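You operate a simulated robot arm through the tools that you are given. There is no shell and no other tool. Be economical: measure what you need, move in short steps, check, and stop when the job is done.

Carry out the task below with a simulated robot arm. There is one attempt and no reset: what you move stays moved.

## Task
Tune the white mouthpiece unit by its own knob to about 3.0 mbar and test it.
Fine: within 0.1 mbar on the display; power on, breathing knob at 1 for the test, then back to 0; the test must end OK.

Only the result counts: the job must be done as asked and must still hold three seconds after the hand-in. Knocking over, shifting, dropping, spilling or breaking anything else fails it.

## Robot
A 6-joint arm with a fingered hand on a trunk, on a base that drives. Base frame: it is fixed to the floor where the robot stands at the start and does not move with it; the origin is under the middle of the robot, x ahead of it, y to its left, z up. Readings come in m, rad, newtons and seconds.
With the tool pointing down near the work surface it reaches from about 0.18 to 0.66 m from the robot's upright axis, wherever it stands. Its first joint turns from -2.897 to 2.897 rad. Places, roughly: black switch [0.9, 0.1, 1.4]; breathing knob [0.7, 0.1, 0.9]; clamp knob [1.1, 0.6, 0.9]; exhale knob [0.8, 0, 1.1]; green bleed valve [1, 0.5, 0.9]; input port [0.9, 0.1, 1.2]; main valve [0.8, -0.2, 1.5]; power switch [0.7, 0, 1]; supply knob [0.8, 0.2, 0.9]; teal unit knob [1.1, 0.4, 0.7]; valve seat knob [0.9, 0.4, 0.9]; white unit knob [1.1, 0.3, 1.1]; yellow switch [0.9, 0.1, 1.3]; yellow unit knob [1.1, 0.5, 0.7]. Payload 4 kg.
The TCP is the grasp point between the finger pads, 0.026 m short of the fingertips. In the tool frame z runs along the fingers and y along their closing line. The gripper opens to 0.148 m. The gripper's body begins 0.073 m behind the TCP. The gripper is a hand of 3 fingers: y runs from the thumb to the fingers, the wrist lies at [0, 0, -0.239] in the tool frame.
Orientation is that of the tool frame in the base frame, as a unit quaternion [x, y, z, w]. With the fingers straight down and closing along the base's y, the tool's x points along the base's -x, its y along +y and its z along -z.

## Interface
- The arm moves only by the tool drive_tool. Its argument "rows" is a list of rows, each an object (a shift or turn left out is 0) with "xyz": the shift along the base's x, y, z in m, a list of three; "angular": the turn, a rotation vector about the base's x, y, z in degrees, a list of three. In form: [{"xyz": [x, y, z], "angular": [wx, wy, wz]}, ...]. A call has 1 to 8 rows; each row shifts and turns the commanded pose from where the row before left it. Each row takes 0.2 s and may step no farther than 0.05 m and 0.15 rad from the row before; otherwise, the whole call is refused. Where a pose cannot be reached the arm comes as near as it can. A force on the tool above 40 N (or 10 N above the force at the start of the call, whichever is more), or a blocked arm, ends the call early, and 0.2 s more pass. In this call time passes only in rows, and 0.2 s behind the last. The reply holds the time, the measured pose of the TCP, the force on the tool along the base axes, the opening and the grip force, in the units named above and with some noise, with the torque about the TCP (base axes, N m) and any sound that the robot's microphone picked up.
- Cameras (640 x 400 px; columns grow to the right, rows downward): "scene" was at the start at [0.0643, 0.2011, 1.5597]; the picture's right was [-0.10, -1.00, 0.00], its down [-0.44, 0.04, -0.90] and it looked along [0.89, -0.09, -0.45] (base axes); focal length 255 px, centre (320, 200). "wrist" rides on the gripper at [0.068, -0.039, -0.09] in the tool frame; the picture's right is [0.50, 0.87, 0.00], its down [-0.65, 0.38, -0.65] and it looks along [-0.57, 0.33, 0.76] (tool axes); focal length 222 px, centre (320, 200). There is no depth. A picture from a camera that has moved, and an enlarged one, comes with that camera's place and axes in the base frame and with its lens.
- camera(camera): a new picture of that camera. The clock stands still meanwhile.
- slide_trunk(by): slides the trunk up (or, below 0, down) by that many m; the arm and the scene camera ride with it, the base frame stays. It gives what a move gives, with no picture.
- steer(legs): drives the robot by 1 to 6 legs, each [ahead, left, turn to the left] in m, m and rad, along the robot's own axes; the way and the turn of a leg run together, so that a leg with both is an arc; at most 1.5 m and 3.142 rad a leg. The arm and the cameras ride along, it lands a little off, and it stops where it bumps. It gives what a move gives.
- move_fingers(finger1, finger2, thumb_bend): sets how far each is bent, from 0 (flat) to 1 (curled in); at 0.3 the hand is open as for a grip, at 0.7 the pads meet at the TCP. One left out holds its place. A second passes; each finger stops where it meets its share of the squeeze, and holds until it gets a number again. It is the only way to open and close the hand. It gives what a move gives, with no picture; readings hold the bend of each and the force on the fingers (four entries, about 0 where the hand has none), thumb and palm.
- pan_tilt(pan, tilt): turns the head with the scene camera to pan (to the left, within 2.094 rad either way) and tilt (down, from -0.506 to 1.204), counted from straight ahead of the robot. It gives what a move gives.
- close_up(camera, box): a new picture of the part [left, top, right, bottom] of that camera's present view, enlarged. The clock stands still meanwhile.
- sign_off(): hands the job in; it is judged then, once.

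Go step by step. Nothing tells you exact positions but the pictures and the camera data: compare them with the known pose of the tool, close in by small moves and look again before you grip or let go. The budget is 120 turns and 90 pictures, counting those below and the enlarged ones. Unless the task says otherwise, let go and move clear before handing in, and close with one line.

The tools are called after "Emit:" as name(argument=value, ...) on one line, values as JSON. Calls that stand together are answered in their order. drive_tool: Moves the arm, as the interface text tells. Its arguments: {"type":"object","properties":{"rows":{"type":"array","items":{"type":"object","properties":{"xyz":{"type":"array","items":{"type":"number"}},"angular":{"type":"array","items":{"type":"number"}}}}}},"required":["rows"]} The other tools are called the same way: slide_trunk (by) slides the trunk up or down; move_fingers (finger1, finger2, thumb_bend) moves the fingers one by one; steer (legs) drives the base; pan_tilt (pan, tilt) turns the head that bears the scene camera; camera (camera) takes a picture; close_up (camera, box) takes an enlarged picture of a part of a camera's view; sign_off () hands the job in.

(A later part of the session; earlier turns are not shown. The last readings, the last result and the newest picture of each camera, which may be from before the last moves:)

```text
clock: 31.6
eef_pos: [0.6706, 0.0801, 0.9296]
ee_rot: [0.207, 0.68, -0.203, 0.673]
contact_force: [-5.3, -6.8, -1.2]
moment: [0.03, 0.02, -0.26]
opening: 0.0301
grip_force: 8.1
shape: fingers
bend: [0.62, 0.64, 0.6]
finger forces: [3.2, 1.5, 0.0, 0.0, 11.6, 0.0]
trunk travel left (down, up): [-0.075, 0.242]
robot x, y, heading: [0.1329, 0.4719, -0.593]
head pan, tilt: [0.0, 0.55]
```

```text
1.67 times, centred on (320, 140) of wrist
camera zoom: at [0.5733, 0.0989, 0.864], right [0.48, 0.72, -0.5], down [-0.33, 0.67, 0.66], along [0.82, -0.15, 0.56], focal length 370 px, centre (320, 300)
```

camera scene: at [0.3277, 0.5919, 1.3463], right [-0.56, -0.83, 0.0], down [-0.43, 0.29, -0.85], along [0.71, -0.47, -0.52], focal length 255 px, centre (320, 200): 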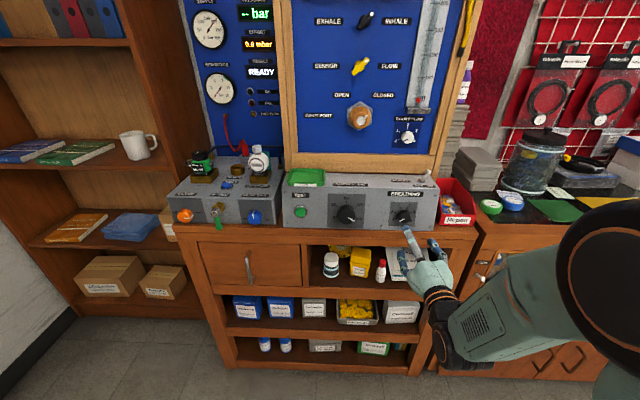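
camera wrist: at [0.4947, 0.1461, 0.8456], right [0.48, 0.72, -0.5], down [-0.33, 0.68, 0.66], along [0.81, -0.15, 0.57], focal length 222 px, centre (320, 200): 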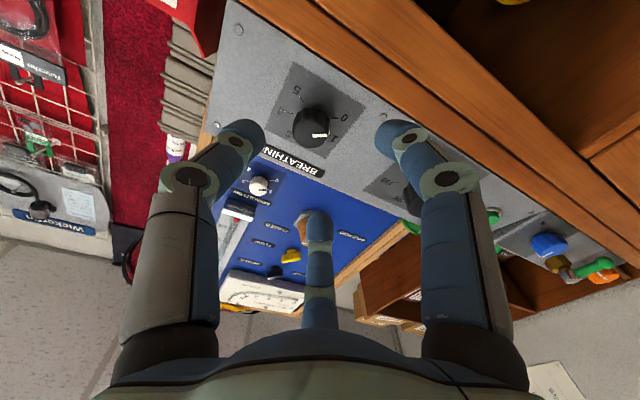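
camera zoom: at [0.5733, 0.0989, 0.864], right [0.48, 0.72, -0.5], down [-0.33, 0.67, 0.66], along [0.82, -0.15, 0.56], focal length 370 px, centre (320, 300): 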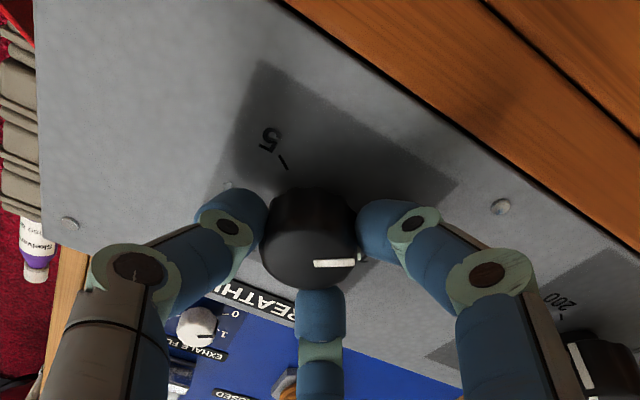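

All three fingers hold the knob. I rotate clockwise about 48°.

Emit:
drive_tool(rows=[{"angular": [6.6, -4.4, 0]}, {"angular": [6.6, -4.4, 0]}, {"angular": [6.6, -4.4, 0]}, {"angular": [6.6, -4.4, 0]}, {"angular": [6.6, -4.4, 0]}, {"angular": [6.6, -4.4, 0]}])

Emit:
close_up(camera="wrist", box=[160, 20, 480, 260])

Emit:
camera(camera="scene")

```text
clock: 33.0
eef_pos: [0.6687, 0.0812, 0.931]
ee_rot: [0.461, 0.539, 0.091, 0.698]
contact_force: [-12.1, -10.8, 0.1]
moment: [-0.04, 0.13, -0.48]
opening: 0.0286
grip_force: 8.6
shape: fingers
bend: [0.64, 0.61, 0.6]
finger forces: [1.9, 4.2, 0.1, 0.0, 11.6, 0.0]
trunk travel left (down, up): [-0.075, 0.242]
robot x, y, heading: [0.1301, 0.47, -0.593]
head pan, tilt: [0.0, 0.55]
```

```text
1.67 times, centred on (320, 140) of wrist
camera zoom: at [0.6062, 0.1509, 0.8569], right [0.52, 0.79, 0.31], down [-0.67, 0.16, 0.73], along [0.53, -0.59, 0.62], focal length 370 px, centre (320, 300)
```

zoom: 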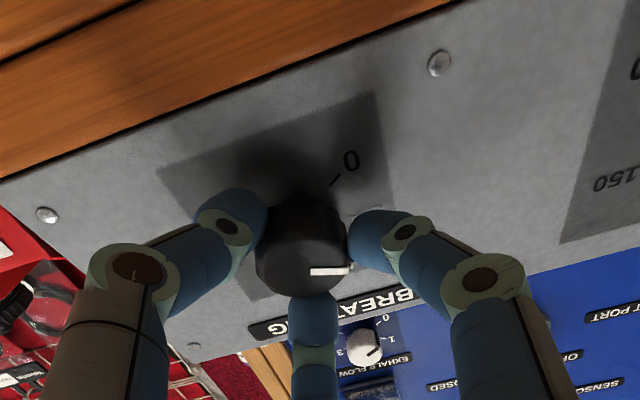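

```text
50 pictures are left
camera scene: at [0.3256, 0.5911, 1.3467], right [-0.56, -0.83, 0.0], down [-0.43, 0.29, -0.85], along [0.71, -0.47, -0.52], focal length 255 px, centre (320, 200)
```

scene: 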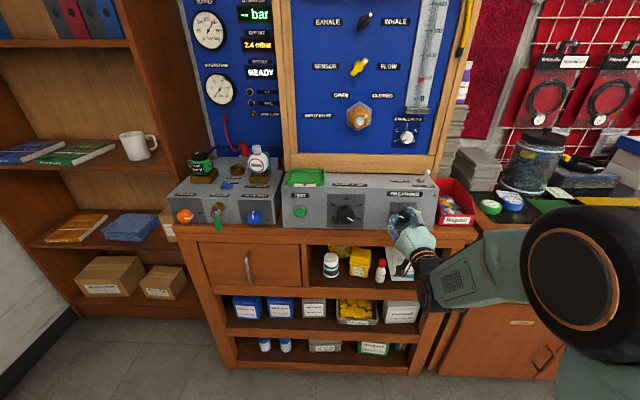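

The knob followed and effort now reads about 2.4 mbar. I release, back off, and check the knob mark.

Emit:
move_fingers(finger1=0.48, finger2=0.48, thumb_bend=0.48)

Emit:
drive_tool(rows=[{"xyz": [-0.0333, 0.0222, 0]}, {"xyz": [-0.0333, 0.0222, 0], "angular": [-6.6, 4.4, 0]}, {"xyz": [-0.0333, 0.0222, 0], "angular": [-6.6, 4.4, 0]}, {"angular": [-6.6, 4.4, 0]}, {"angular": [-6.6, 4.4, 0]}, {"angular": [-6.6, 4.4, 0]}, {"angular": [-6.6, 4.4, 0]}])

Emit:
close_up(camera="scene", box=[280, 160, 450, 250])

Emit:
close_up(camera="scene", box=[180, 0, 300, 120])

```text
clock: 34.0
eef_pos: [0.67, 0.0819, 0.9308]
ee_rot: [0.46, 0.541, 0.089, 0.699]
contact_force: [0.8, 0.5, 0.3]
moment: [-0.01, 0.03, -0.02]
opening: 0.0681
grip_force: 0.0
shape: fingers
bend: [0.48, 0.48, 0.48]
finger forces: [0.1, 0.1, 0.0, 0.0, 0.0, 0.0]
trunk travel left (down, up): [-0.075, 0.242]
robot x, y, heading: [0.1354, 0.4702, -0.597]
head pan, tilt: [0.0, 0.55]
```

```text
clock: 35.6
eef_pos: [0.5703, 0.1468, 0.9289]
ee_rot: [0.206, 0.68, -0.204, 0.673]
contact_force: [0.0, -0.3, -0.6]
moment: [0.01, -0.01, -0.02]
opening: 0.0683
grip_force: 0.1
shape: fingers
bend: [0.48, 0.48, 0.48]
finger forces: [0.0, 0.0, 0.1, 0.0, 0.1, 0.1]
trunk travel left (down, up): [-0.075, 0.242]
robot x, y, heading: [0.1318, 0.4698, -0.596]
head pan, tilt: [0.0, 0.55]
```

```text
3.76 times, centred on (365, 205) of scene
camera zoom: at [0.3271, 0.5923, 1.3464], right [-0.56, -0.83, 0.0], down [-0.43, 0.29, -0.85], along [0.71, -0.47, -0.52], focal length 962 px, centre (151, 181)
```

zoom: 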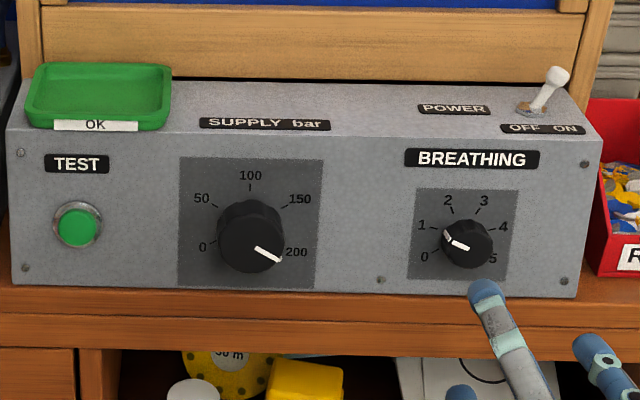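

```text
3.33 times, centred on (240, 60) of scene
camera zoom: at [0.3271, 0.5923, 1.3464], right [-0.56, -0.83, 0.0], down [-0.43, 0.29, -0.85], along [0.71, -0.47, -0.52], focal length 852 px, centre (587, 667)
```

zoom: 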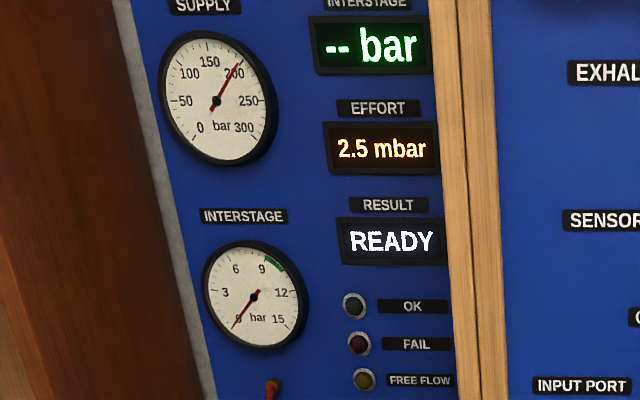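

I check the breathing mark more closely.

Emit:
close_up(camera="scene", box=[384, 205, 424, 237])

```text
12.50 times, centred on (404, 221) of scene
camera zoom: at [0.3271, 0.5923, 1.3464], right [-0.56, -0.83, 0.0], down [-0.43, 0.29, -0.85], along [0.71, -0.47, -0.52], focal length 3193 px, centre (-730, -62)
```

zoom: 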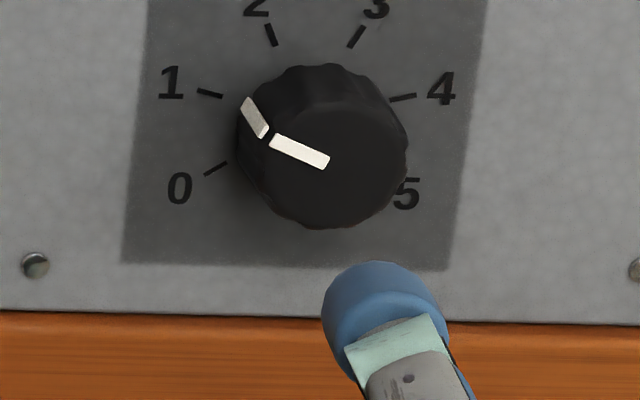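

I take a wrist close-up for a second estimate of the mark relative to tick 1.

Emit:
close_up(camera="wrist", box=[270, 70, 370, 140])

```text
5.71 times, centred on (320, 105) of wrist
camera zoom: at [0.4724, 0.1661, 0.8637], right [0.48, 0.72, -0.5], down [-0.33, 0.67, 0.66], along [0.82, -0.15, 0.56], focal length 1269 px, centre (320, 743)
```

zoom: 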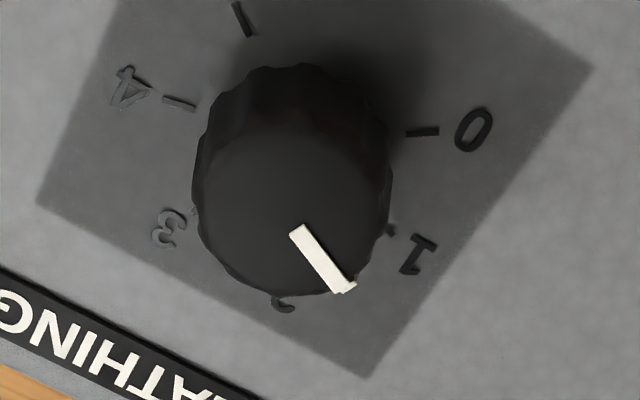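

Both views put the mark around 1.17, a bit past 1. I regrip and check the mark while gripped before correcting.

Emit:
move_fingers(finger1=0.52, finger2=0.52, thumb_bend=0.52)

Emit:
drive_tool(rows=[{"xyz": [0.0333, -0.0222, 0]}, {"xyz": [0.0333, -0.0222, 0]}, {"xyz": [0.0333, -0.0222, 0]}])

Emit:
move_fingers(finger1=0.66, finger2=0.66, thumb_bend=0.66)

Emit:
drive_tool(rows=[{"angular": [-4.15, 2.8, 0]}, {"angular": [-4.15, 2.8, 0]}])

Emit:
close_up(camera="wrist", box=[250, 70, 390, 170])

```text
clock: 36.6
eef_pos: [0.5695, 0.147, 0.9297]
ee_rot: [0.207, 0.681, -0.204, 0.673]
contact_force: [0.7, 0.3, 0.1]
moment: [0.0, -0.01, 0.0]
opening: 0.0563
grip_force: 0.1
shape: fingers
bend: [0.52, 0.52, 0.52]
finger forces: [0.0, 0.1, 0.1, 0.0, 0.0, 0.1]
trunk travel left (down, up): [-0.075, 0.242]
robot x, y, heading: [0.1346, 0.4695, -0.593]
head pan, tilt: [0.0, 0.55]
```

```text
clock: 37.4
eef_pos: [0.6706, 0.0791, 0.9279]
ee_rot: [0.206, 0.68, -0.203, 0.673]
contact_force: [-0.7, 0.6, 0.5]
moment: [0.02, 0.03, 0.02]
opening: 0.0561
grip_force: 0.1
shape: fingers
bend: [0.52, 0.52, 0.52]
finger forces: [0.0, 0.0, 0.1, 0.0, 0.0, 0.0]
trunk travel left (down, up): [-0.075, 0.242]
robot x, y, heading: [0.1312, 0.4709, -0.591]
head pan, tilt: [0.0, 0.55]
```

```text
clock: 38.4
eef_pos: [0.6693, 0.0795, 0.9295]
ee_rot: [0.208, 0.681, -0.203, 0.672]
contact_force: [-4.2, -7.4, 0.3]
moment: [-0.04, 0.03, -0.22]
opening: 0.0293
grip_force: 8.9
shape: fingers
bend: [0.62, 0.63, 0.6]
finger forces: [3.2, 2.3, 0.0, 0.1, 11.0, 0.1]
trunk travel left (down, up): [-0.075, 0.242]
robot x, y, heading: [0.1353, 0.472, -0.591]
head pan, tilt: [0.0, 0.55]
```

```text
clock: 39.0
eef_pos: [0.6694, 0.08, 0.9292]
ee_rot: [0.147, 0.697, -0.263, 0.651]
contact_force: [-2.6, -6.5, -4.5]
moment: [0.18, 0.1, -0.12]
opening: 0.0295
grip_force: 8.0
shape: fingers
bend: [0.62, 0.63, 0.6]
finger forces: [4.6, 1.9, 0.0, 0.0, 9.4, 0.0]
trunk travel left (down, up): [-0.075, 0.242]
robot x, y, heading: [0.1275, 0.4667, -0.592]
head pan, tilt: [0.0, 0.55]
```

```text
4.00 times, centred on (320, 120) of wrist
camera zoom: at [0.5664, 0.09, 0.8706], right [0.42, 0.64, -0.64], down [-0.27, 0.76, 0.59], along [0.87, -0.08, 0.49], focal length 888 px, centre (320, 520)
```

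zoom: 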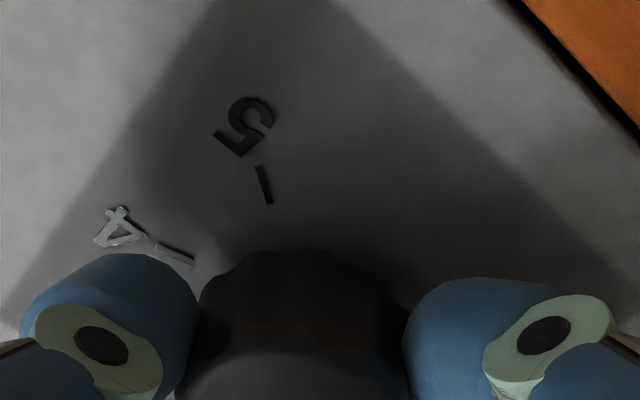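

I release, back off, and check.

Emit:
move_fingers(finger1=0.48, finger2=0.48, thumb_bend=0.48)

Emit:
drive_tool(rows=[{"xyz": [-0.0333, 0.0222, 0]}, {"xyz": [-0.0333, 0.0222, 0], "angular": [4.15, -2.8, 0]}, {"xyz": [-0.0333, 0.0222, 0], "angular": [4.15, -2.8, 0]}])

Emit:
close_up(camera="scene", box=[384, 205, 424, 237])

Emit:
close_up(camera="scene", box=[180, 0, 300, 120])

```text
clock: 40.0
eef_pos: [0.6697, 0.0803, 0.9299]
ee_rot: [0.147, 0.696, -0.262, 0.652]
contact_force: [0.0, 0.4, -0.5]
moment: [0.03, 0.03, -0.01]
opening: 0.0683
grip_force: 0.1
shape: fingers
bend: [0.48, 0.48, 0.48]
finger forces: [0.0, 0.0, 0.1, 0.0, 0.1, 0.0]
trunk travel left (down, up): [-0.075, 0.242]
robot x, y, heading: [0.1323, 0.4701, -0.592]
head pan, tilt: [0.0, 0.55]
```

```text
clock: 40.8
eef_pos: [0.5694, 0.1472, 0.9296]
ee_rot: [0.207, 0.68, -0.203, 0.673]
contact_force: [0.5, 0.2, -0.5]
moment: [0.01, 0.01, 0.02]
opening: 0.0683
grip_force: 0.0
shape: fingers
bend: [0.48, 0.48, 0.48]
finger forces: [0.0, 0.0, 0.0, 0.1, 0.1, 0.0]
trunk travel left (down, up): [-0.075, 0.242]
robot x, y, heading: [0.1277, 0.4696, -0.595]
head pan, tilt: [0.0, 0.55]
```

```text
12.50 times, centred on (404, 221) of scene
camera zoom: at [0.3268, 0.5925, 1.3464], right [-0.56, -0.83, 0.0], down [-0.43, 0.29, -0.85], along [0.71, -0.48, -0.52], focal length 3193 px, centre (-730, -62)
```

zoom: 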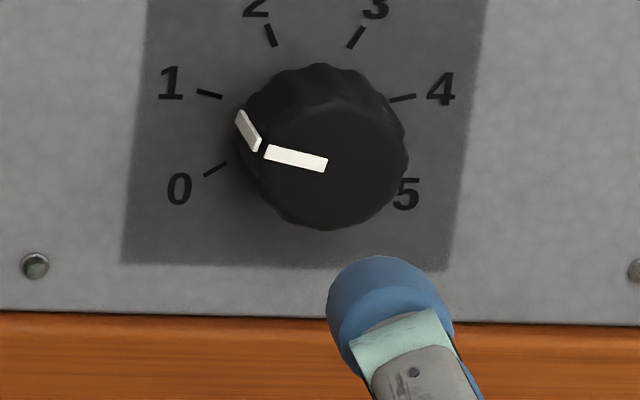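

```text
3.33 times, centred on (240, 60) of scene
camera zoom: at [0.3268, 0.5925, 1.3464], right [-0.56, -0.83, 0.0], down [-0.43, 0.29, -0.85], along [0.71, -0.48, -0.52], focal length 852 px, centre (587, 667)
```

zoom: 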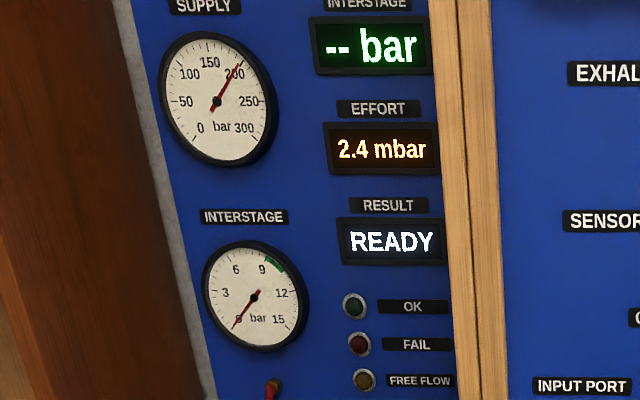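

The mark is exactly on 1 and effort reads 2.4 mbar, so I need +0.6 from the white unit's knob at about [1.072, 0.334, 1.06]. I raise the trunk, move left, and tilt the hand down.

Emit:
slide_trunk(by=0.2)

Emit:
steer(legs=[[0, 0.36, 0]])

Emit:
drive_tool(rows=[{"xyz": [-0.01, 0.0067, 0.02], "angular": [4.5, 6.75, 0]}, {"xyz": [-0.01, 0.0067, 0.02], "angular": [4.5, 6.75, 0]}, {"xyz": [-0.01, 0.0067, 0.02], "angular": [4.5, 6.75, 0]}, {"xyz": [-0.01, 0.0067, 0.02], "angular": [4.5, 6.75, 0]}, {"xyz": [-0.01, 0.0067, 0.02], "angular": [4.5, 6.75, 0]}, {"xyz": [-0.01, 0.0067, 0.02], "angular": [4.5, 6.75, 0]}, {"xyz": [-0.01, 0.0067, 0.02], "angular": [4.5, 6.75, 0]}, {"xyz": [-0.01, 0.0067, 0.02], "angular": [4.5, 6.75, 0]}])

Emit:
steer(legs=[[0.17, 0, 0]])

Emit:
camera(camera="scene")

```text
clock: 43.0
eef_pos: [0.5707, 0.1485, 1.1293]
ee_rot: [0.206, 0.68, -0.203, 0.673]
contact_force: [-0.2, -1.6, -0.1]
moment: [-0.04, -0.02, 0.02]
opening: 0.0682
grip_force: 0.1
shape: fingers
bend: [0.48, 0.48, 0.48]
finger forces: [0.1, 0.0, 0.0, 0.0, 0.1, 0.1]
trunk travel left (down, up): [-0.275, 0.042]
robot x, y, heading: [0.1336, 0.4734, -0.595]
head pan, tilt: [0.0, 0.55]
```

```text
clock: 46.7
eef_pos: [0.7706, 0.4458, 1.1296]
ee_rot: [0.208, 0.681, -0.205, 0.672]
contact_force: [-0.3, 0.6, -1.0]
moment: [0.01, 0.01, -0.01]
opening: 0.0683
grip_force: 0.0
shape: fingers
bend: [0.48, 0.48, 0.48]
finger forces: [0.0, 0.0, 0.1, 0.1, 0.0, 0.2]
trunk travel left (down, up): [-0.275, 0.042]
robot x, y, heading: [0.3331, 0.7717, -0.593]
head pan, tilt: [0.0, 0.55]
```

```text
clock: 48.5
eef_pos: [0.7173, 0.506, 1.273]
ee_rot: [0.252, 0.92, -0.027, 0.298]
contact_force: [-0.4, -0.3, 0.2]
moment: [-0.03, 0.0, -0.03]
opening: 0.0684
grip_force: 0.0
shape: fingers
bend: [0.48, 0.48, 0.48]
finger forces: [0.0, 0.0, 0.0, 0.1, 0.0, 0.1]
out of reach, approached as far as the arm can: row 4, 5, 6
trunk travel left (down, up): [-0.275, 0.042]
robot x, y, heading: [0.3336, 0.7706, -0.593]
head pan, tilt: [0.0, 0.55]
```

```text
clock: 50.0
eef_pos: [0.858, 0.4118, 1.272]
ee_rot: [0.25, 0.921, -0.026, 0.298]
contact_force: [-0.7, 0.4, -0.7]
moment: [0.01, 0.04, 0.02]
opening: 0.0685
grip_force: 0.1
shape: fingers
bend: [0.48, 0.48, 0.48]
finger forces: [0.1, 0.1, 0.1, 0.0, 0.1, 0.0]
trunk travel left (down, up): [-0.275, 0.042]
robot x, y, heading: [0.4744, 0.6743, -0.593]
head pan, tilt: [0.0, 0.55]
```

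```text
42 pictures are left
camera scene: at [0.6424, 0.8137, 1.5517], right [-0.56, -0.83, 0.0], down [-0.43, 0.29, -0.85], along [0.71, -0.48, -0.52], focal length 255 px, centre (320, 200)
```

scene: 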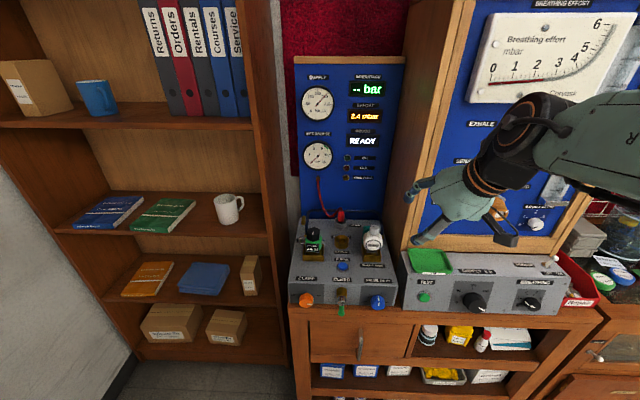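

Good view of the white unit and displays. I zoom to fix the knob's position and clearance.

Emit:
close_up(camera="scene", box=[330, 190, 430, 260])

Emit:
camera(camera="wrist")

```text
5.71 times, centred on (380, 225) of scene
camera zoom: at [0.6424, 0.8137, 1.5517], right [-0.56, -0.83, 0.0], down [-0.43, 0.29, -0.85], along [0.71, -0.48, -0.52], focal length 1460 px, centre (-23, 57)
```

zoom: 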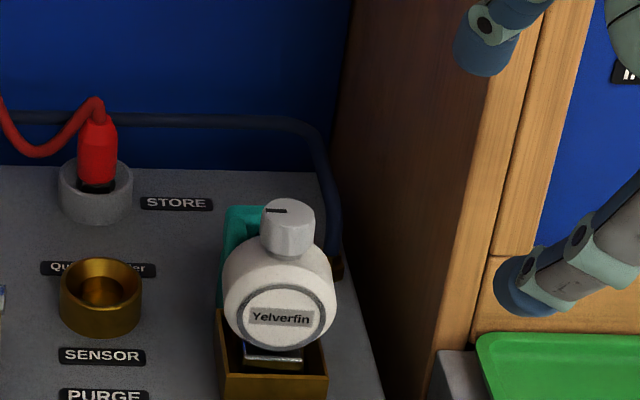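

```text
40 pictures are left
camera wrist: at [0.7442, 0.4265, 1.3055], right [0.06, 0.98, -0.19], down [0.29, 0.17, 0.94], along [0.96, -0.11, -0.27], focal length 222 px, centre (320, 200)
```

wrist: 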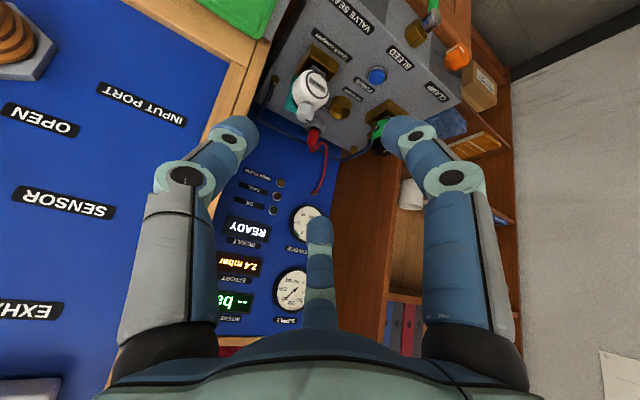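

The knob centre is about [1.063, 0.332, 1.067], dia 3.3 cm, about 10 cm clear of the case. I move the hand above it.

Emit:
drive_tool(rows=[{"xyz": [0.0267, 0.04, 0], "angular": [0, 5.5, -2.3]}, {"xyz": [0.0357, -0.0238, -0.024], "angular": [0, 5.5, -2.3]}, {"xyz": [0.0357, -0.0238, -0.024]}, {"xyz": [0.0357, -0.0238, -0.024]}, {"xyz": [0.0357, -0.0238, -0.024]}, {"xyz": [0.0357, -0.0238, -0.024]}])

Emit:
camera(camera="wrist")

Emit:
close_up(camera="scene", box=[300, 130, 460, 280])

```text
clock: 51.4
eef_pos: [0.9942, 0.2882, 1.1353]
ee_rot: [0.266, 0.932, -0.008, 0.244]
contact_force: [-14.3, 9.0, 2.4]
moment: [0.13, 0.47, -0.78]
opening: 0.0682
grip_force: 8.0
shape: fingers
bend: [0.48, 0.48, 0.48]
finger forces: [0.0, 0.0, 0.0, 0.0, 16.5, 0.0]
out of reach, approached as far as the arm can: row 1, 2, 6
trunk travel left (down, up): [-0.275, 0.042]
robot x, y, heading: [0.4742, 0.6734, -0.587]
head pan, tilt: [0.0, 0.55]
stopped in row 6: the force on the tool passed its limit at 74 N (the readings are from after the stop); the commanded pose is now the measured one
```

```text
39 pictures are left
camera wrist: at [0.8841, 0.3013, 1.1801], right [0.06, 0.99, -0.13], down [0.38, 0.1, 0.92], along [0.92, -0.11, -0.37], focal length 222 px, centre (320, 200)
```

wrist: 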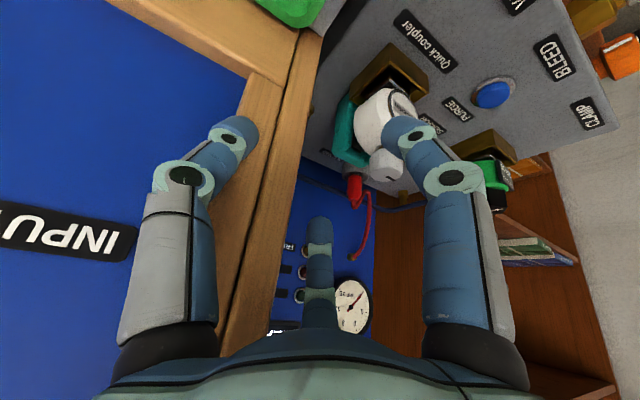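

```text
2.67 times, centred on (380, 205) of scene
camera zoom: at [0.6398, 0.8151, 1.5519], right [-0.56, -0.83, 0.0], down [-0.43, 0.29, -0.85], along [0.71, -0.48, -0.52], focal length 681 px, centre (160, 187)
```

zoom: 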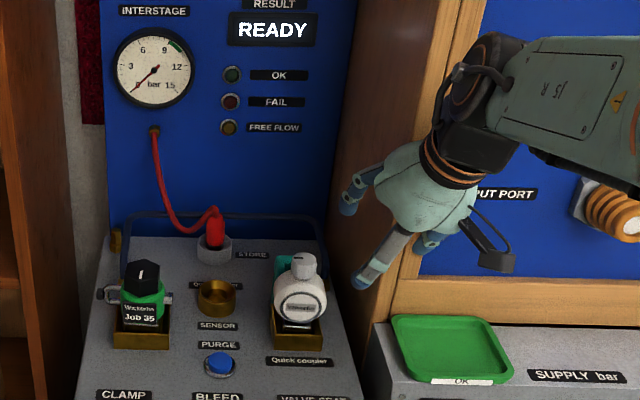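

The leftward shift hadn't been carried out, and the thumb touched the case post. I back off, shift left, and check.

Emit:
drive_tool(rows=[{"xyz": [-0.0333, 0.0222, 0.02]}, {"xyz": [-0.0333, 0.0222, 0.02]}, {"xyz": [0.021, 0.0312, 0]}, {"xyz": [0.021, 0.0312, 0]}])

```text
clock: 52.4
eef_pos: [0.9564, 0.3776, 1.1644]
ee_rot: [0.263, 0.931, 0.004, 0.253]
contact_force: [-0.1, -0.4, 0.2]
moment: [0.01, -0.01, 0.02]
opening: 0.0685
grip_force: 0.0
shape: fingers
bend: [0.48, 0.48, 0.48]
finger forces: [0.0, 0.1, 0.0, 0.0, 0.1, 0.0]
out of reach, approached as far as the arm can: row 3, 4
trunk travel left (down, up): [-0.275, 0.042]
robot x, y, heading: [0.4729, 0.677, -0.594]
head pan, tilt: [0.0, 0.55]
```

Slightly out of the arm's comfortable range; I shift the base a little left, then continue towards the spot above the knob.

Emit:
steer(legs=[[0, 0.04, 0]])

Emit:
drive_tool(rows=[{"xyz": [0.0, 0.0, -0.01]}])

```text
clock: 53.4
eef_pos: [0.9788, 0.4087, 1.1646]
ee_rot: [0.261, 0.931, 0.005, 0.254]
contact_force: [0.1, 0.1, 0.0]
moment: [-0.05, 0.0, 0.01]
opening: 0.0686
grip_force: 0.1
shape: fingers
bend: [0.48, 0.48, 0.48]
finger forces: [0.0, 0.0, 0.0, 0.0, 0.0, 0.0]
trunk travel left (down, up): [-0.275, 0.042]
robot x, y, heading: [0.4934, 0.7063, -0.592]
head pan, tilt: [0.0, 0.55]
```

```text
clock: 53.8
eef_pos: [0.9788, 0.4098, 1.1547]
ee_rot: [0.261, 0.931, 0.005, 0.253]
contact_force: [-0.3, -0.2, -0.3]
moment: [-0.01, -0.01, 0.0]
opening: 0.0681
grip_force: 0.0
shape: fingers
bend: [0.48, 0.48, 0.48]
finger forces: [0.1, 0.1, 0.0, 0.0, 0.0, 0.0]
trunk travel left (down, up): [-0.275, 0.042]
robot x, y, heading: [0.494, 0.7059, -0.59]
head pan, tilt: [0.0, 0.55]
```

In reach now. I move over the knob.

Emit:
drive_tool(rows=[{"xyz": [0.028, -0.026, 0]}, {"xyz": [0.028, -0.026, 0]}, {"xyz": [0.028, -0.026, 0]}])

Emit:
camera(camera="wrist")

Emit:
close_up(camera="scene", box=[300, 130, 460, 280])

```text
clock: 54.6
eef_pos: [1.0609, 0.327, 1.1538]
ee_rot: [0.261, 0.931, 0.01, 0.256]
contact_force: [0.4, 0.0, 0.0]
moment: [0.02, 0.0, -0.01]
opening: 0.0684
grip_force: 0.0
shape: fingers
bend: [0.48, 0.48, 0.48]
finger forces: [0.0, 0.0, 0.1, 0.0, 0.1, 0.0]
out of reach, approached as far as the arm can: row 3
trunk travel left (down, up): [-0.275, 0.042]
robot x, y, heading: [0.4948, 0.7045, -0.597]
head pan, tilt: [0.0, 0.55]
```

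```text
37 pictures are left
camera wrist: at [0.9493, 0.338, 1.1952], right [0.05, 0.99, -0.1], down [0.35, 0.08, 0.93], along [0.94, -0.08, -0.34], focal length 222 px, centre (320, 200)
```

wrist: 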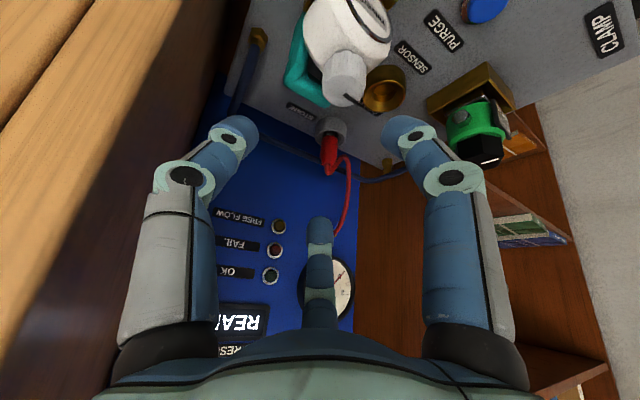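

```text
2.67 times, centred on (380, 205) of scene
camera zoom: at [0.6649, 0.8454, 1.5518], right [-0.56, -0.83, 0.0], down [-0.43, 0.29, -0.85], along [0.71, -0.48, -0.52], focal length 681 px, centre (160, 187)
```

zoom: 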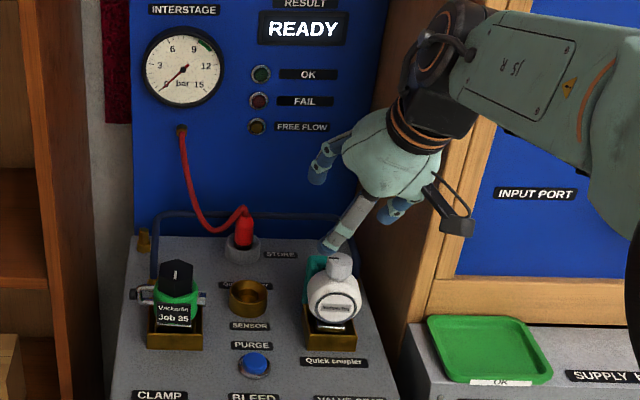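

The hand is right above the knob. I descend.

Emit:
drive_tool(rows=[{"xyz": [0, 0.004, -0.03]}, {"xyz": [0, 0.003, -0.03]}, {"xyz": [0, 0, -0.018]}])

Emit:
camera(camera="wrist")

Emit:
close_up(camera="scene", box=[340, 160, 420, 260])

```text
clock: 55.4
eef_pos: [1.06, 0.3368, 1.0754]
ee_rot: [0.262, 0.931, 0.005, 0.253]
contact_force: [0.8, 0.7, 0.0]
moment: [0.0, -0.03, 0.0]
opening: 0.0686
grip_force: 0.0
shape: fingers
bend: [0.48, 0.48, 0.48]
finger forces: [0.0, 0.0, 0.0, 0.0, 0.1, 0.0]
trunk travel left (down, up): [-0.275, 0.042]
robot x, y, heading: [0.495, 0.7103, -0.595]
head pan, tilt: [0.0, 0.55]
```

```text
35 pictures are left
camera wrist: at [0.949, 0.3479, 1.1177], right [0.05, 0.99, -0.11], down [0.36, 0.09, 0.93], along [0.93, -0.09, -0.35], focal length 222 px, centre (320, 200)
```

wrist: 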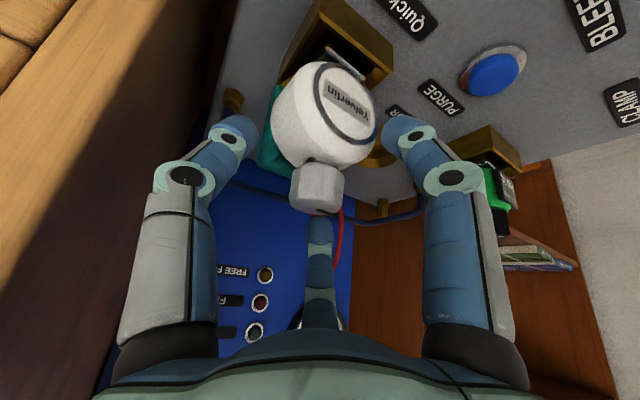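

```text
4.00 times, centred on (380, 210) of scene
camera zoom: at [0.664, 0.8466, 1.5518], right [-0.56, -0.83, 0.0], down [-0.43, 0.29, -0.85], along [0.71, -0.48, -0.52], focal length 1022 px, centre (80, 160)
```

zoom: 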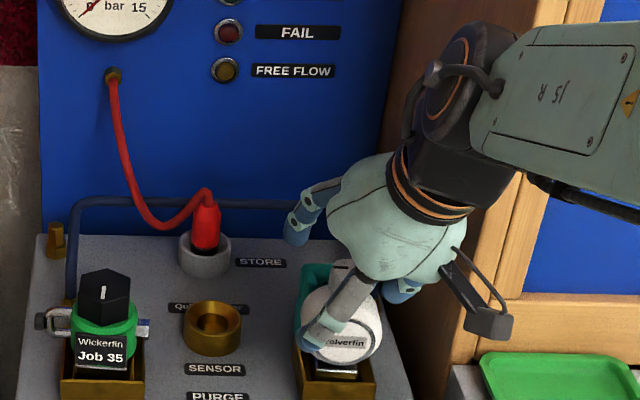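

The tilt leaves the front finger too low against the unit's body. I rise a little, make the hand more upright, and check.

Emit:
drive_tool(rows=[{"xyz": [0, 0, 0.025]}, {"angular": [4.44, 6.65, 0]}, {"angular": [4.44, 6.65, 0]}])

```text
clock: 56.2
eef_pos: [1.0356, 0.3305, 1.0886]
ee_rot: [0.277, 0.948, 0.071, 0.138]
contact_force: [1.3, 2.7, 0.3]
moment: [-0.06, 0.01, -0.03]
opening: 0.0671
grip_force: 1.8
shape: fingers
bend: [0.48, 0.48, 0.48]
finger forces: [0.0, 0.0, 0.0, 0.1, 3.0, 0.0]
out of reach, approached as far as the arm can: row 2, 3
trunk travel left (down, up): [-0.275, 0.042]
robot x, y, heading: [0.4943, 0.7127, -0.595]
head pan, tilt: [0.0, 0.55]
```

The upright pose is beyond reach from here. I lift the hand clear and drive 8 cm closer.

Emit:
drive_tool(rows=[{"xyz": [0, 0, 0.035]}, {"xyz": [-0.02, 0.0134, 0.035]}, {"xyz": [-0.0333, 0.0222, 0]}, {"xyz": [-0.0333, 0.0222, 0]}])

Emit:
steer(legs=[[0.08, 0.0, 0]])

Emit:
drive_tool(rows=[{"xyz": [0, 0, 0.01]}])

```text
clock: 57.2
eef_pos: [0.9468, 0.3863, 1.1587]
ee_rot: [0.276, 0.948, 0.072, 0.14]
contact_force: [0.1, -0.4, -0.9]
moment: [0.01, -0.01, 0.02]
opening: 0.0683
grip_force: 0.0
shape: fingers
bend: [0.48, 0.48, 0.48]
finger forces: [0.1, 0.0, 0.0, 0.0, 0.0, 0.0]
trunk travel left (down, up): [-0.275, 0.042]
robot x, y, heading: [0.4975, 0.7085, -0.59]
head pan, tilt: [0.0, 0.55]
```

```text
clock: 58.3
eef_pos: [1.0147, 0.3416, 1.1586]
ee_rot: [0.277, 0.948, 0.071, 0.138]
contact_force: [0.5, -0.5, 0.0]
moment: [0.0, -0.02, 0.02]
opening: 0.0685
grip_force: 0.0
shape: fingers
bend: [0.48, 0.48, 0.48]
finger forces: [0.1, 0.1, 0.1, 0.0, 0.0, 0.1]
trunk travel left (down, up): [-0.275, 0.042]
robot x, y, heading: [0.5613, 0.6599, -0.591]
head pan, tilt: [0.0, 0.55]
```

```text
clock: 58.7
eef_pos: [1.0146, 0.3432, 1.169]
ee_rot: [0.276, 0.948, 0.071, 0.14]
contact_force: [-0.6, -0.2, 0.0]
moment: [0.0, -0.03, -0.03]
opening: 0.068
grip_force: 0.0
shape: fingers
bend: [0.48, 0.48, 0.48]
finger forces: [0.1, 0.1, 0.0, 0.0, 0.0, 0.1]
trunk travel left (down, up): [-0.275, 0.042]
robot x, y, heading: [0.5623, 0.6654, -0.593]
head pan, tilt: [0.0, 0.55]
```

I straighten the hand and centre it over the knob again.

Emit:
drive_tool(rows=[{"xyz": [0.0237, -0.005, -0.01], "angular": [-3.7, 5.55, -1.1]}, {"xyz": [0.0237, -0.005, -0.01], "angular": [-3.7, 5.55, -1.1]}])

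Emit:
camera(camera="wrist")

```text
clock: 59.3
eef_pos: [1.0166, 0.3285, 1.1499]
ee_rot: [0.279, 0.949, 0.067, 0.13]
contact_force: [-0.1, -0.1, 0.1]
moment: [-0.01, -0.01, 0.0]
opening: 0.0686
grip_force: 0.0
shape: fingers
bend: [0.48, 0.48, 0.48]
finger forces: [0.1, 0.1, 0.0, 0.0, 0.0, 0.0]
out of reach, approached as far as the arm can: row 1, 2
trunk travel left (down, up): [-0.275, 0.042]
robot x, y, heading: [0.5596, 0.6636, -0.592]
head pan, tilt: [0.0, 0.55]
```

```text
33 pictures are left
camera wrist: at [0.916, 0.3283, 1.2142], right [0.04, 1.0, 0.07], down [0.54, -0.08, 0.84], along [0.84, 0.01, -0.54], focal length 222 px, centre (320, 200)
```

wrist: 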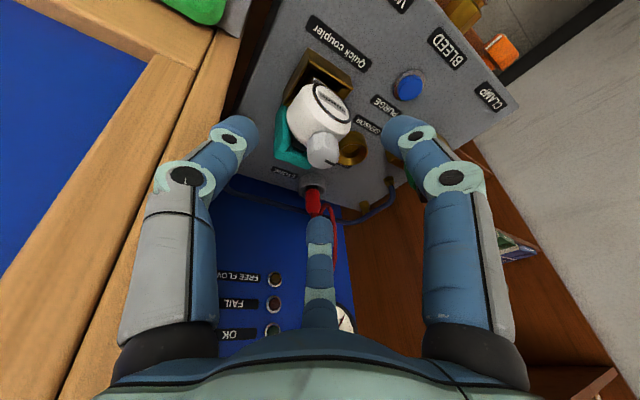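

Still at the arm's limit with the wrist this high. I raise the trunk 4 cm and creep 7 cm closer.

Emit:
drive_tool(rows=[{"xyz": [-0.0333, 0.0222, 0.0]}, {"xyz": [-0.0333, 0.0222, 0.0]}])

Emit:
slide_trunk(by=0.041)

Emit:
steer(legs=[[0.07, 0.0, 0]])

Emit:
drive_tool(rows=[{"xyz": [0, 0, -0.01]}])

```text
clock: 59.9
eef_pos: [0.9466, 0.3735, 1.1496]
ee_rot: [0.279, 0.949, 0.066, 0.131]
contact_force: [-0.3, -0.2, 0.0]
moment: [0.01, -0.01, -0.02]
opening: 0.0685
grip_force: 0.2
shape: fingers
bend: [0.48, 0.48, 0.48]
finger forces: [0.1, 0.1, 0.0, 0.1, 0.1, 0.0]
trunk travel left (down, up): [-0.275, 0.042]
robot x, y, heading: [0.5609, 0.6627, -0.593]
head pan, tilt: [0.0, 0.55]
```

```text
clock: 60.7
eef_pos: [0.9485, 0.3725, 1.1911]
ee_rot: [0.279, 0.949, 0.067, 0.131]
contact_force: [-0.6, -0.3, -0.6]
moment: [-0.02, -0.01, -0.02]
opening: 0.068
grip_force: 0.1
shape: fingers
bend: [0.48, 0.48, 0.48]
finger forces: [0.1, 0.0, 0.0, 0.0, 0.0, 0.1]
trunk travel left (down, up): [-0.316, 0.001]
robot x, y, heading: [0.562, 0.6645, -0.595]
head pan, tilt: [0.0, 0.55]
```

```text
clock: 61.8
eef_pos: [1.0083, 0.3325, 1.1896]
ee_rot: [0.279, 0.949, 0.067, 0.13]
contact_force: [0.1, -0.7, -0.2]
moment: [0.02, -0.04, -0.02]
opening: 0.0684
grip_force: 0.0
shape: fingers
bend: [0.48, 0.48, 0.48]
finger forces: [0.0, 0.1, 0.0, 0.0, 0.1, 0.0]
trunk travel left (down, up): [-0.316, 0.001]
robot x, y, heading: [0.6205, 0.6222, -0.593]
head pan, tilt: [0.0, 0.55]
```

```text
clock: 62.2
eef_pos: [1.0074, 0.3332, 1.1799]
ee_rot: [0.279, 0.949, 0.067, 0.131]
contact_force: [1.5, -0.3, -0.7]
moment: [0.01, -0.04, -0.04]
opening: 0.0684
grip_force: 0.1
shape: fingers
bend: [0.48, 0.48, 0.48]
finger forces: [0.0, 0.0, 0.0, 0.1, 0.0, 0.1]
trunk travel left (down, up): [-0.316, 0.001]
robot x, y, heading: [0.6187, 0.624, -0.596]
head pan, tilt: [0.0, 0.55]
```

No bump. I straighten and centre over the knob.

Emit:
drive_tool(rows=[{"xyz": [0, 0, -0.01], "angular": [-3.6, 5.4, -1.1]}, {"xyz": [0.0, 0, -0.01], "angular": [-3.6, 5.4, -1.1]}, {"xyz": [0.0275, 0, -0.005]}, {"xyz": [0.0275, 0, -0.005]}])

Emit:
camera(camera="wrist")

```text
clock: 63.2
eef_pos: [1.0561, 0.3256, 1.1554]
ee_rot: [0.281, 0.949, 0.064, 0.127]
contact_force: [0.3, -0.6, -0.9]
moment: [0.04, -0.03, -0.01]
opening: 0.0684
grip_force: 0.1
shape: fingers
bend: [0.48, 0.48, 0.48]
finger forces: [0.0, 0.0, 0.0, 0.0, 0.1, 0.0]
out of reach, approached as far as the arm can: row 1, 2, 4
trunk travel left (down, up): [-0.316, 0.001]
robot x, y, heading: [0.6171, 0.6224, -0.593]
head pan, tilt: [0.0, 0.55]
```

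```text
32 pictures are left
camera wrist: at [0.9558, 0.3267, 1.2225], right [0.04, 1.0, 0.06], down [0.55, -0.08, 0.83], along [0.84, 0.0, -0.55], focal length 222 px, centre (320, 200)
```

wrist: 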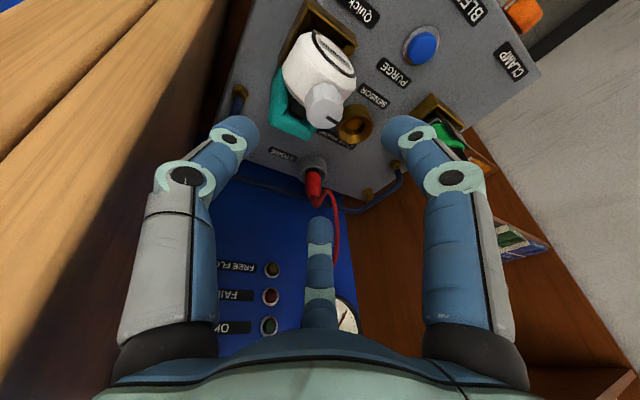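

The hand is about 18° off vertical, good enough, and the knob sits central. I descend over it.

Emit:
drive_tool(rows=[{"xyz": [0.001, 0.003, -0.025]}, {"xyz": [0.001, 0.003, -0.025]}, {"xyz": [0.001, 0.003, -0.023]}])

Emit:
close_up(camera="wrist", box=[160, 50, 480, 290])

Emit:
camera(camera="scene")

```text
clock: 64.0
eef_pos: [1.0589, 0.3371, 1.0827]
ee_rot: [0.281, 0.95, 0.059, 0.123]
contact_force: [0.8, 0.4, 0.2]
moment: [-0.01, -0.02, 0.01]
opening: 0.0684
grip_force: 0.0
shape: fingers
bend: [0.48, 0.48, 0.48]
finger forces: [0.1, 0.0, 0.0, 0.1, 0.1, 0.0]
trunk travel left (down, up): [-0.316, 0.001]
robot x, y, heading: [0.6206, 0.6236, -0.592]
head pan, tilt: [0.0, 0.55]
```

```text
1.67 times, centred on (320, 170) of wrist
camera zoom: at [0.9597, 0.3378, 1.1502], right [0.04, 1.0, 0.05], down [0.55, -0.07, 0.83], along [0.83, -0.01, -0.56], focal length 370 px, centre (320, 250)
```

zoom: 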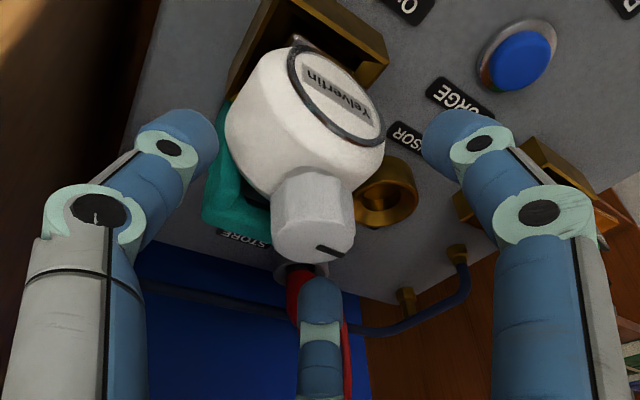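

```text
30 pictures are left
camera scene: at [0.7849, 0.7652, 1.5939], right [-0.56, -0.83, 0.0], down [-0.43, 0.29, -0.85], along [0.71, -0.48, -0.52], focal length 255 px, centre (320, 200)
```

scene: 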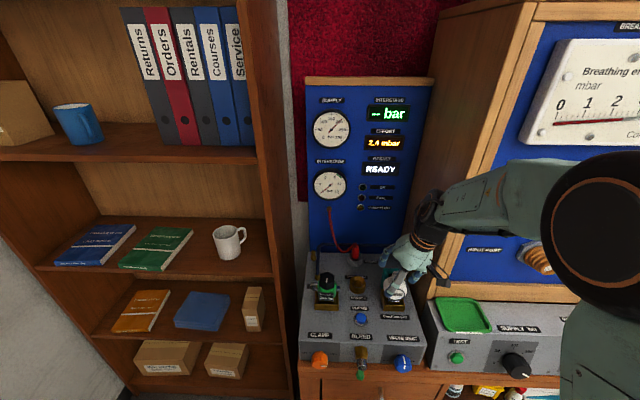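

The knob is central between the three fingers. I close gently.

Emit:
move_fingers(finger1=0.66, finger2=0.66, thumb_bend=0.66)

Emit:
close_up(camera="wrist", box=[160, 50, 480, 290])

```text
clock: 65.0
eef_pos: [1.0591, 0.3359, 1.0842]
ee_rot: [0.28, 0.95, 0.059, 0.123]
contact_force: [-1.4, -1.4, 3.1]
moment: [-0.08, 0.1, 0.0]
opening: 0.0249
grip_force: 7.4
shape: fingers
bend: [0.61, 0.63, 0.63]
finger forces: [4.6, 2.2, 0.0, 0.0, 6.8, 0.1]
trunk travel left (down, up): [-0.316, 0.001]
robot x, y, heading: [0.6208, 0.6213, -0.596]
head pan, tilt: [0.0, 0.55]
```

```text
1.67 times, centred on (320, 170) of wrist
camera zoom: at [0.959, 0.3378, 1.1507], right [0.04, 1.0, 0.05], down [0.55, -0.07, 0.83], along [0.83, -0.01, -0.56], focal length 370 px, centre (320, 250)
```

zoom: 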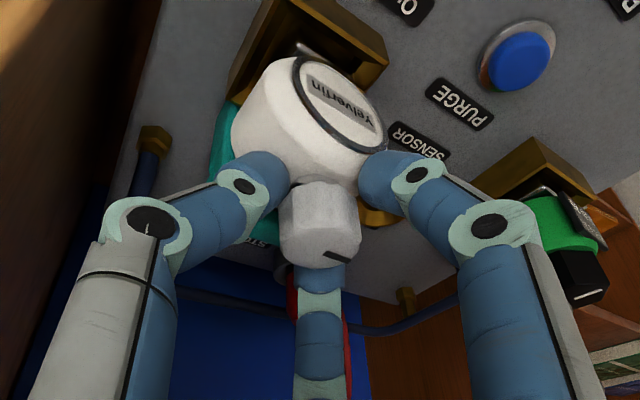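

All three fingers touch the knob. I turn it about 14° clockwise (seen from above) and read the display.

Emit:
drive_tool(rows=[{"angular": [0, 0, -7]}, {"angular": [0, 0, -7]}])

Emit:
close_up(camera="scene", box=[300, 90, 440, 330])

```text
clock: 65.6
eef_pos: [1.053, 0.335, 1.0803]
ee_rot: [0.394, 0.908, 0.051, 0.137]
contact_force: [-2.0, 2.0, 23.4]
moment: [0.3, 0.05, 0.24]
opening: 0.0239
grip_force: 15.1
shape: fingers
bend: [0.6, 0.61, 0.65]
finger forces: [16.9, 4.8, 0.1, 0.0, 8.2, 0.1]
out of reach, approached as far as the arm can: row 2
trunk travel left (down, up): [-0.316, 0.001]
robot x, y, heading: [0.6164, 0.6222, -0.588]
head pan, tilt: [0.0, 0.55]
```

```text
1.67 times, centred on (370, 210) of scene
camera zoom: at [0.7823, 0.767, 1.5942], right [-0.56, -0.83, 0.0], down [-0.43, 0.29, -0.85], along [0.71, -0.48, -0.52], focal length 426 px, centre (237, 183)
```

zoom: 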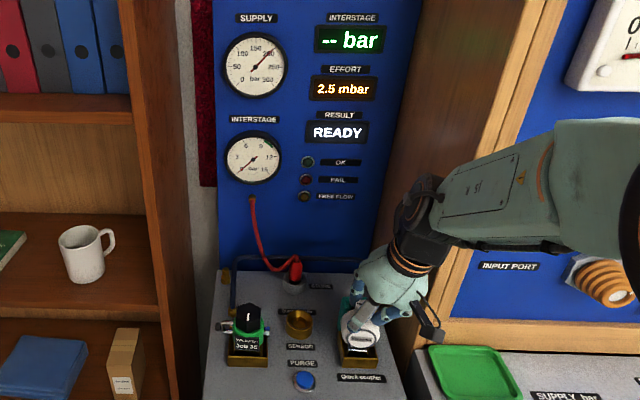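

Clockwise raises effort (2.5 now), so I need about 60–80° more. I release, lift, and wind the hand back counter-clockwise to ratchet.

Emit:
move_fingers(finger1=0.48, finger2=0.48, thumb_bend=0.48)

Emit:
drive_tool(rows=[{"xyz": [0.002, 0, 0.03]}, {"xyz": [0.002, 0, 0.03], "angular": [0, 0, 8]}, {"angular": [0, 0, 8]}, {"angular": [0, 0, 8]}, {"angular": [0, 0, 8]}, {"angular": [0, 0, 8]}, {"angular": [0, 0, 8]}])

Emit:
close_up(camera="scene", box=[300, 90, 440, 330])

```text
clock: 66.6
eef_pos: [1.0532, 0.335, 1.0793]
ee_rot: [0.393, 0.908, 0.052, 0.134]
contact_force: [0.2, 0.0, 0.0]
moment: [-0.01, -0.02, -0.04]
opening: 0.0681
grip_force: 0.0
shape: fingers
bend: [0.48, 0.48, 0.48]
finger forces: [0.0, 0.0, 0.0, 0.0, 0.0, 0.0]
trunk travel left (down, up): [-0.316, 0.001]
robot x, y, heading: [0.617, 0.6231, -0.593]
head pan, tilt: [0.0, 0.55]
```

```text
clock: 68.4
eef_pos: [1.0315, 0.3527, 1.1335]
ee_rot: [-0.011, 0.991, 0.091, 0.1]
contact_force: [0.1, 0.4, 0.9]
moment: [0.01, 0.01, 0.0]
opening: 0.0684
grip_force: 0.1
shape: fingers
bend: [0.48, 0.48, 0.48]
finger forces: [0.0, 0.0, 0.1, 0.0, 0.0, 0.0]
out of reach, approached as far as the arm can: row 1, 2
trunk travel left (down, up): [-0.316, 0.001]
robot x, y, heading: [0.6169, 0.6265, -0.593]
head pan, tilt: [0.0, 0.55]
stopped in row 7: the arm was blocked; the commanded pose is now the measured one
```

```text
1.67 times, centred on (370, 210) of scene
camera zoom: at [0.7675, 0.7877, 1.5939], right [-0.56, -0.83, 0.01], down [-0.43, 0.28, -0.86], along [0.71, -0.48, -0.51], focal length 426 px, centre (237, 183)
```

zoom: 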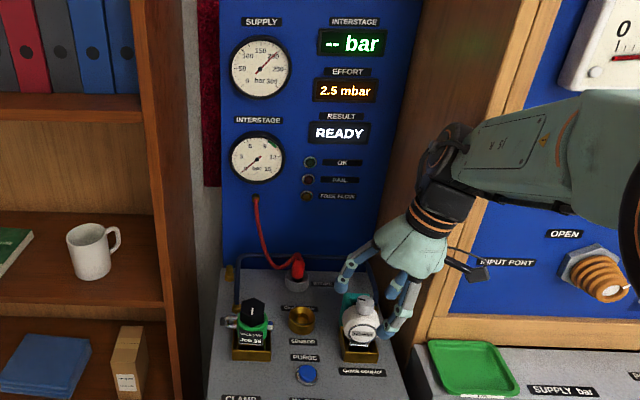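

The hand is wound back about 37° but something, likely the wrist camera bracket, touches the frame. I unwind slightly and re-centre above the knob.

Emit:
drive_tool(rows=[{"xyz": [-0.012, 0.008, 0.0], "angular": [0, 0, -6]}, {"xyz": [0, 0, 0], "angular": [0, 0, -6]}])

Emit:
camera(camera="wrist")

Emit:
camera(camera="scene")

```text
clock: 69.0
eef_pos: [1.0304, 0.3398, 1.124]
ee_rot: [0.094, 0.986, 0.086, 0.106]
contact_force: [0.0, 0.5, 0.1]
moment: [-0.02, 0.01, -0.01]
opening: 0.0684
grip_force: 0.1
shape: fingers
bend: [0.48, 0.48, 0.48]
finger forces: [0.0, 0.0, 0.0, 0.0, 0.0, 0.0]
trunk travel left (down, up): [-0.316, 0.001]
robot x, y, heading: [0.6177, 0.6248, -0.589]
head pan, tilt: [0.0, 0.55]
```

```text
26 pictures are left
camera wrist: at [0.9384, 0.3036, 1.1921], right [-0.33, 0.94, 0.07], down [0.55, 0.13, 0.83], along [0.77, 0.31, -0.56], focal length 222 px, centre (320, 200)
```

wrist: 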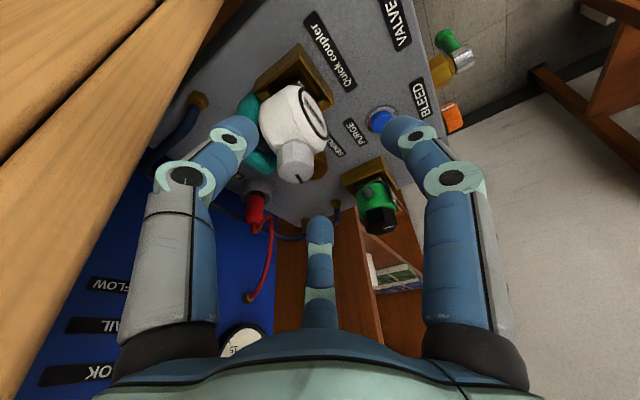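

```text
25 pictures are left
camera scene: at [0.7828, 0.7657, 1.5939], right [-0.56, -0.83, 0.0], down [-0.43, 0.29, -0.85], along [0.71, -0.48, -0.52], focal length 255 px, centre (320, 200)
```

scene: 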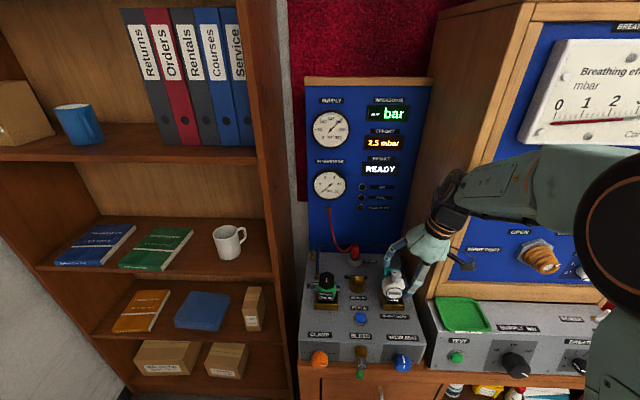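

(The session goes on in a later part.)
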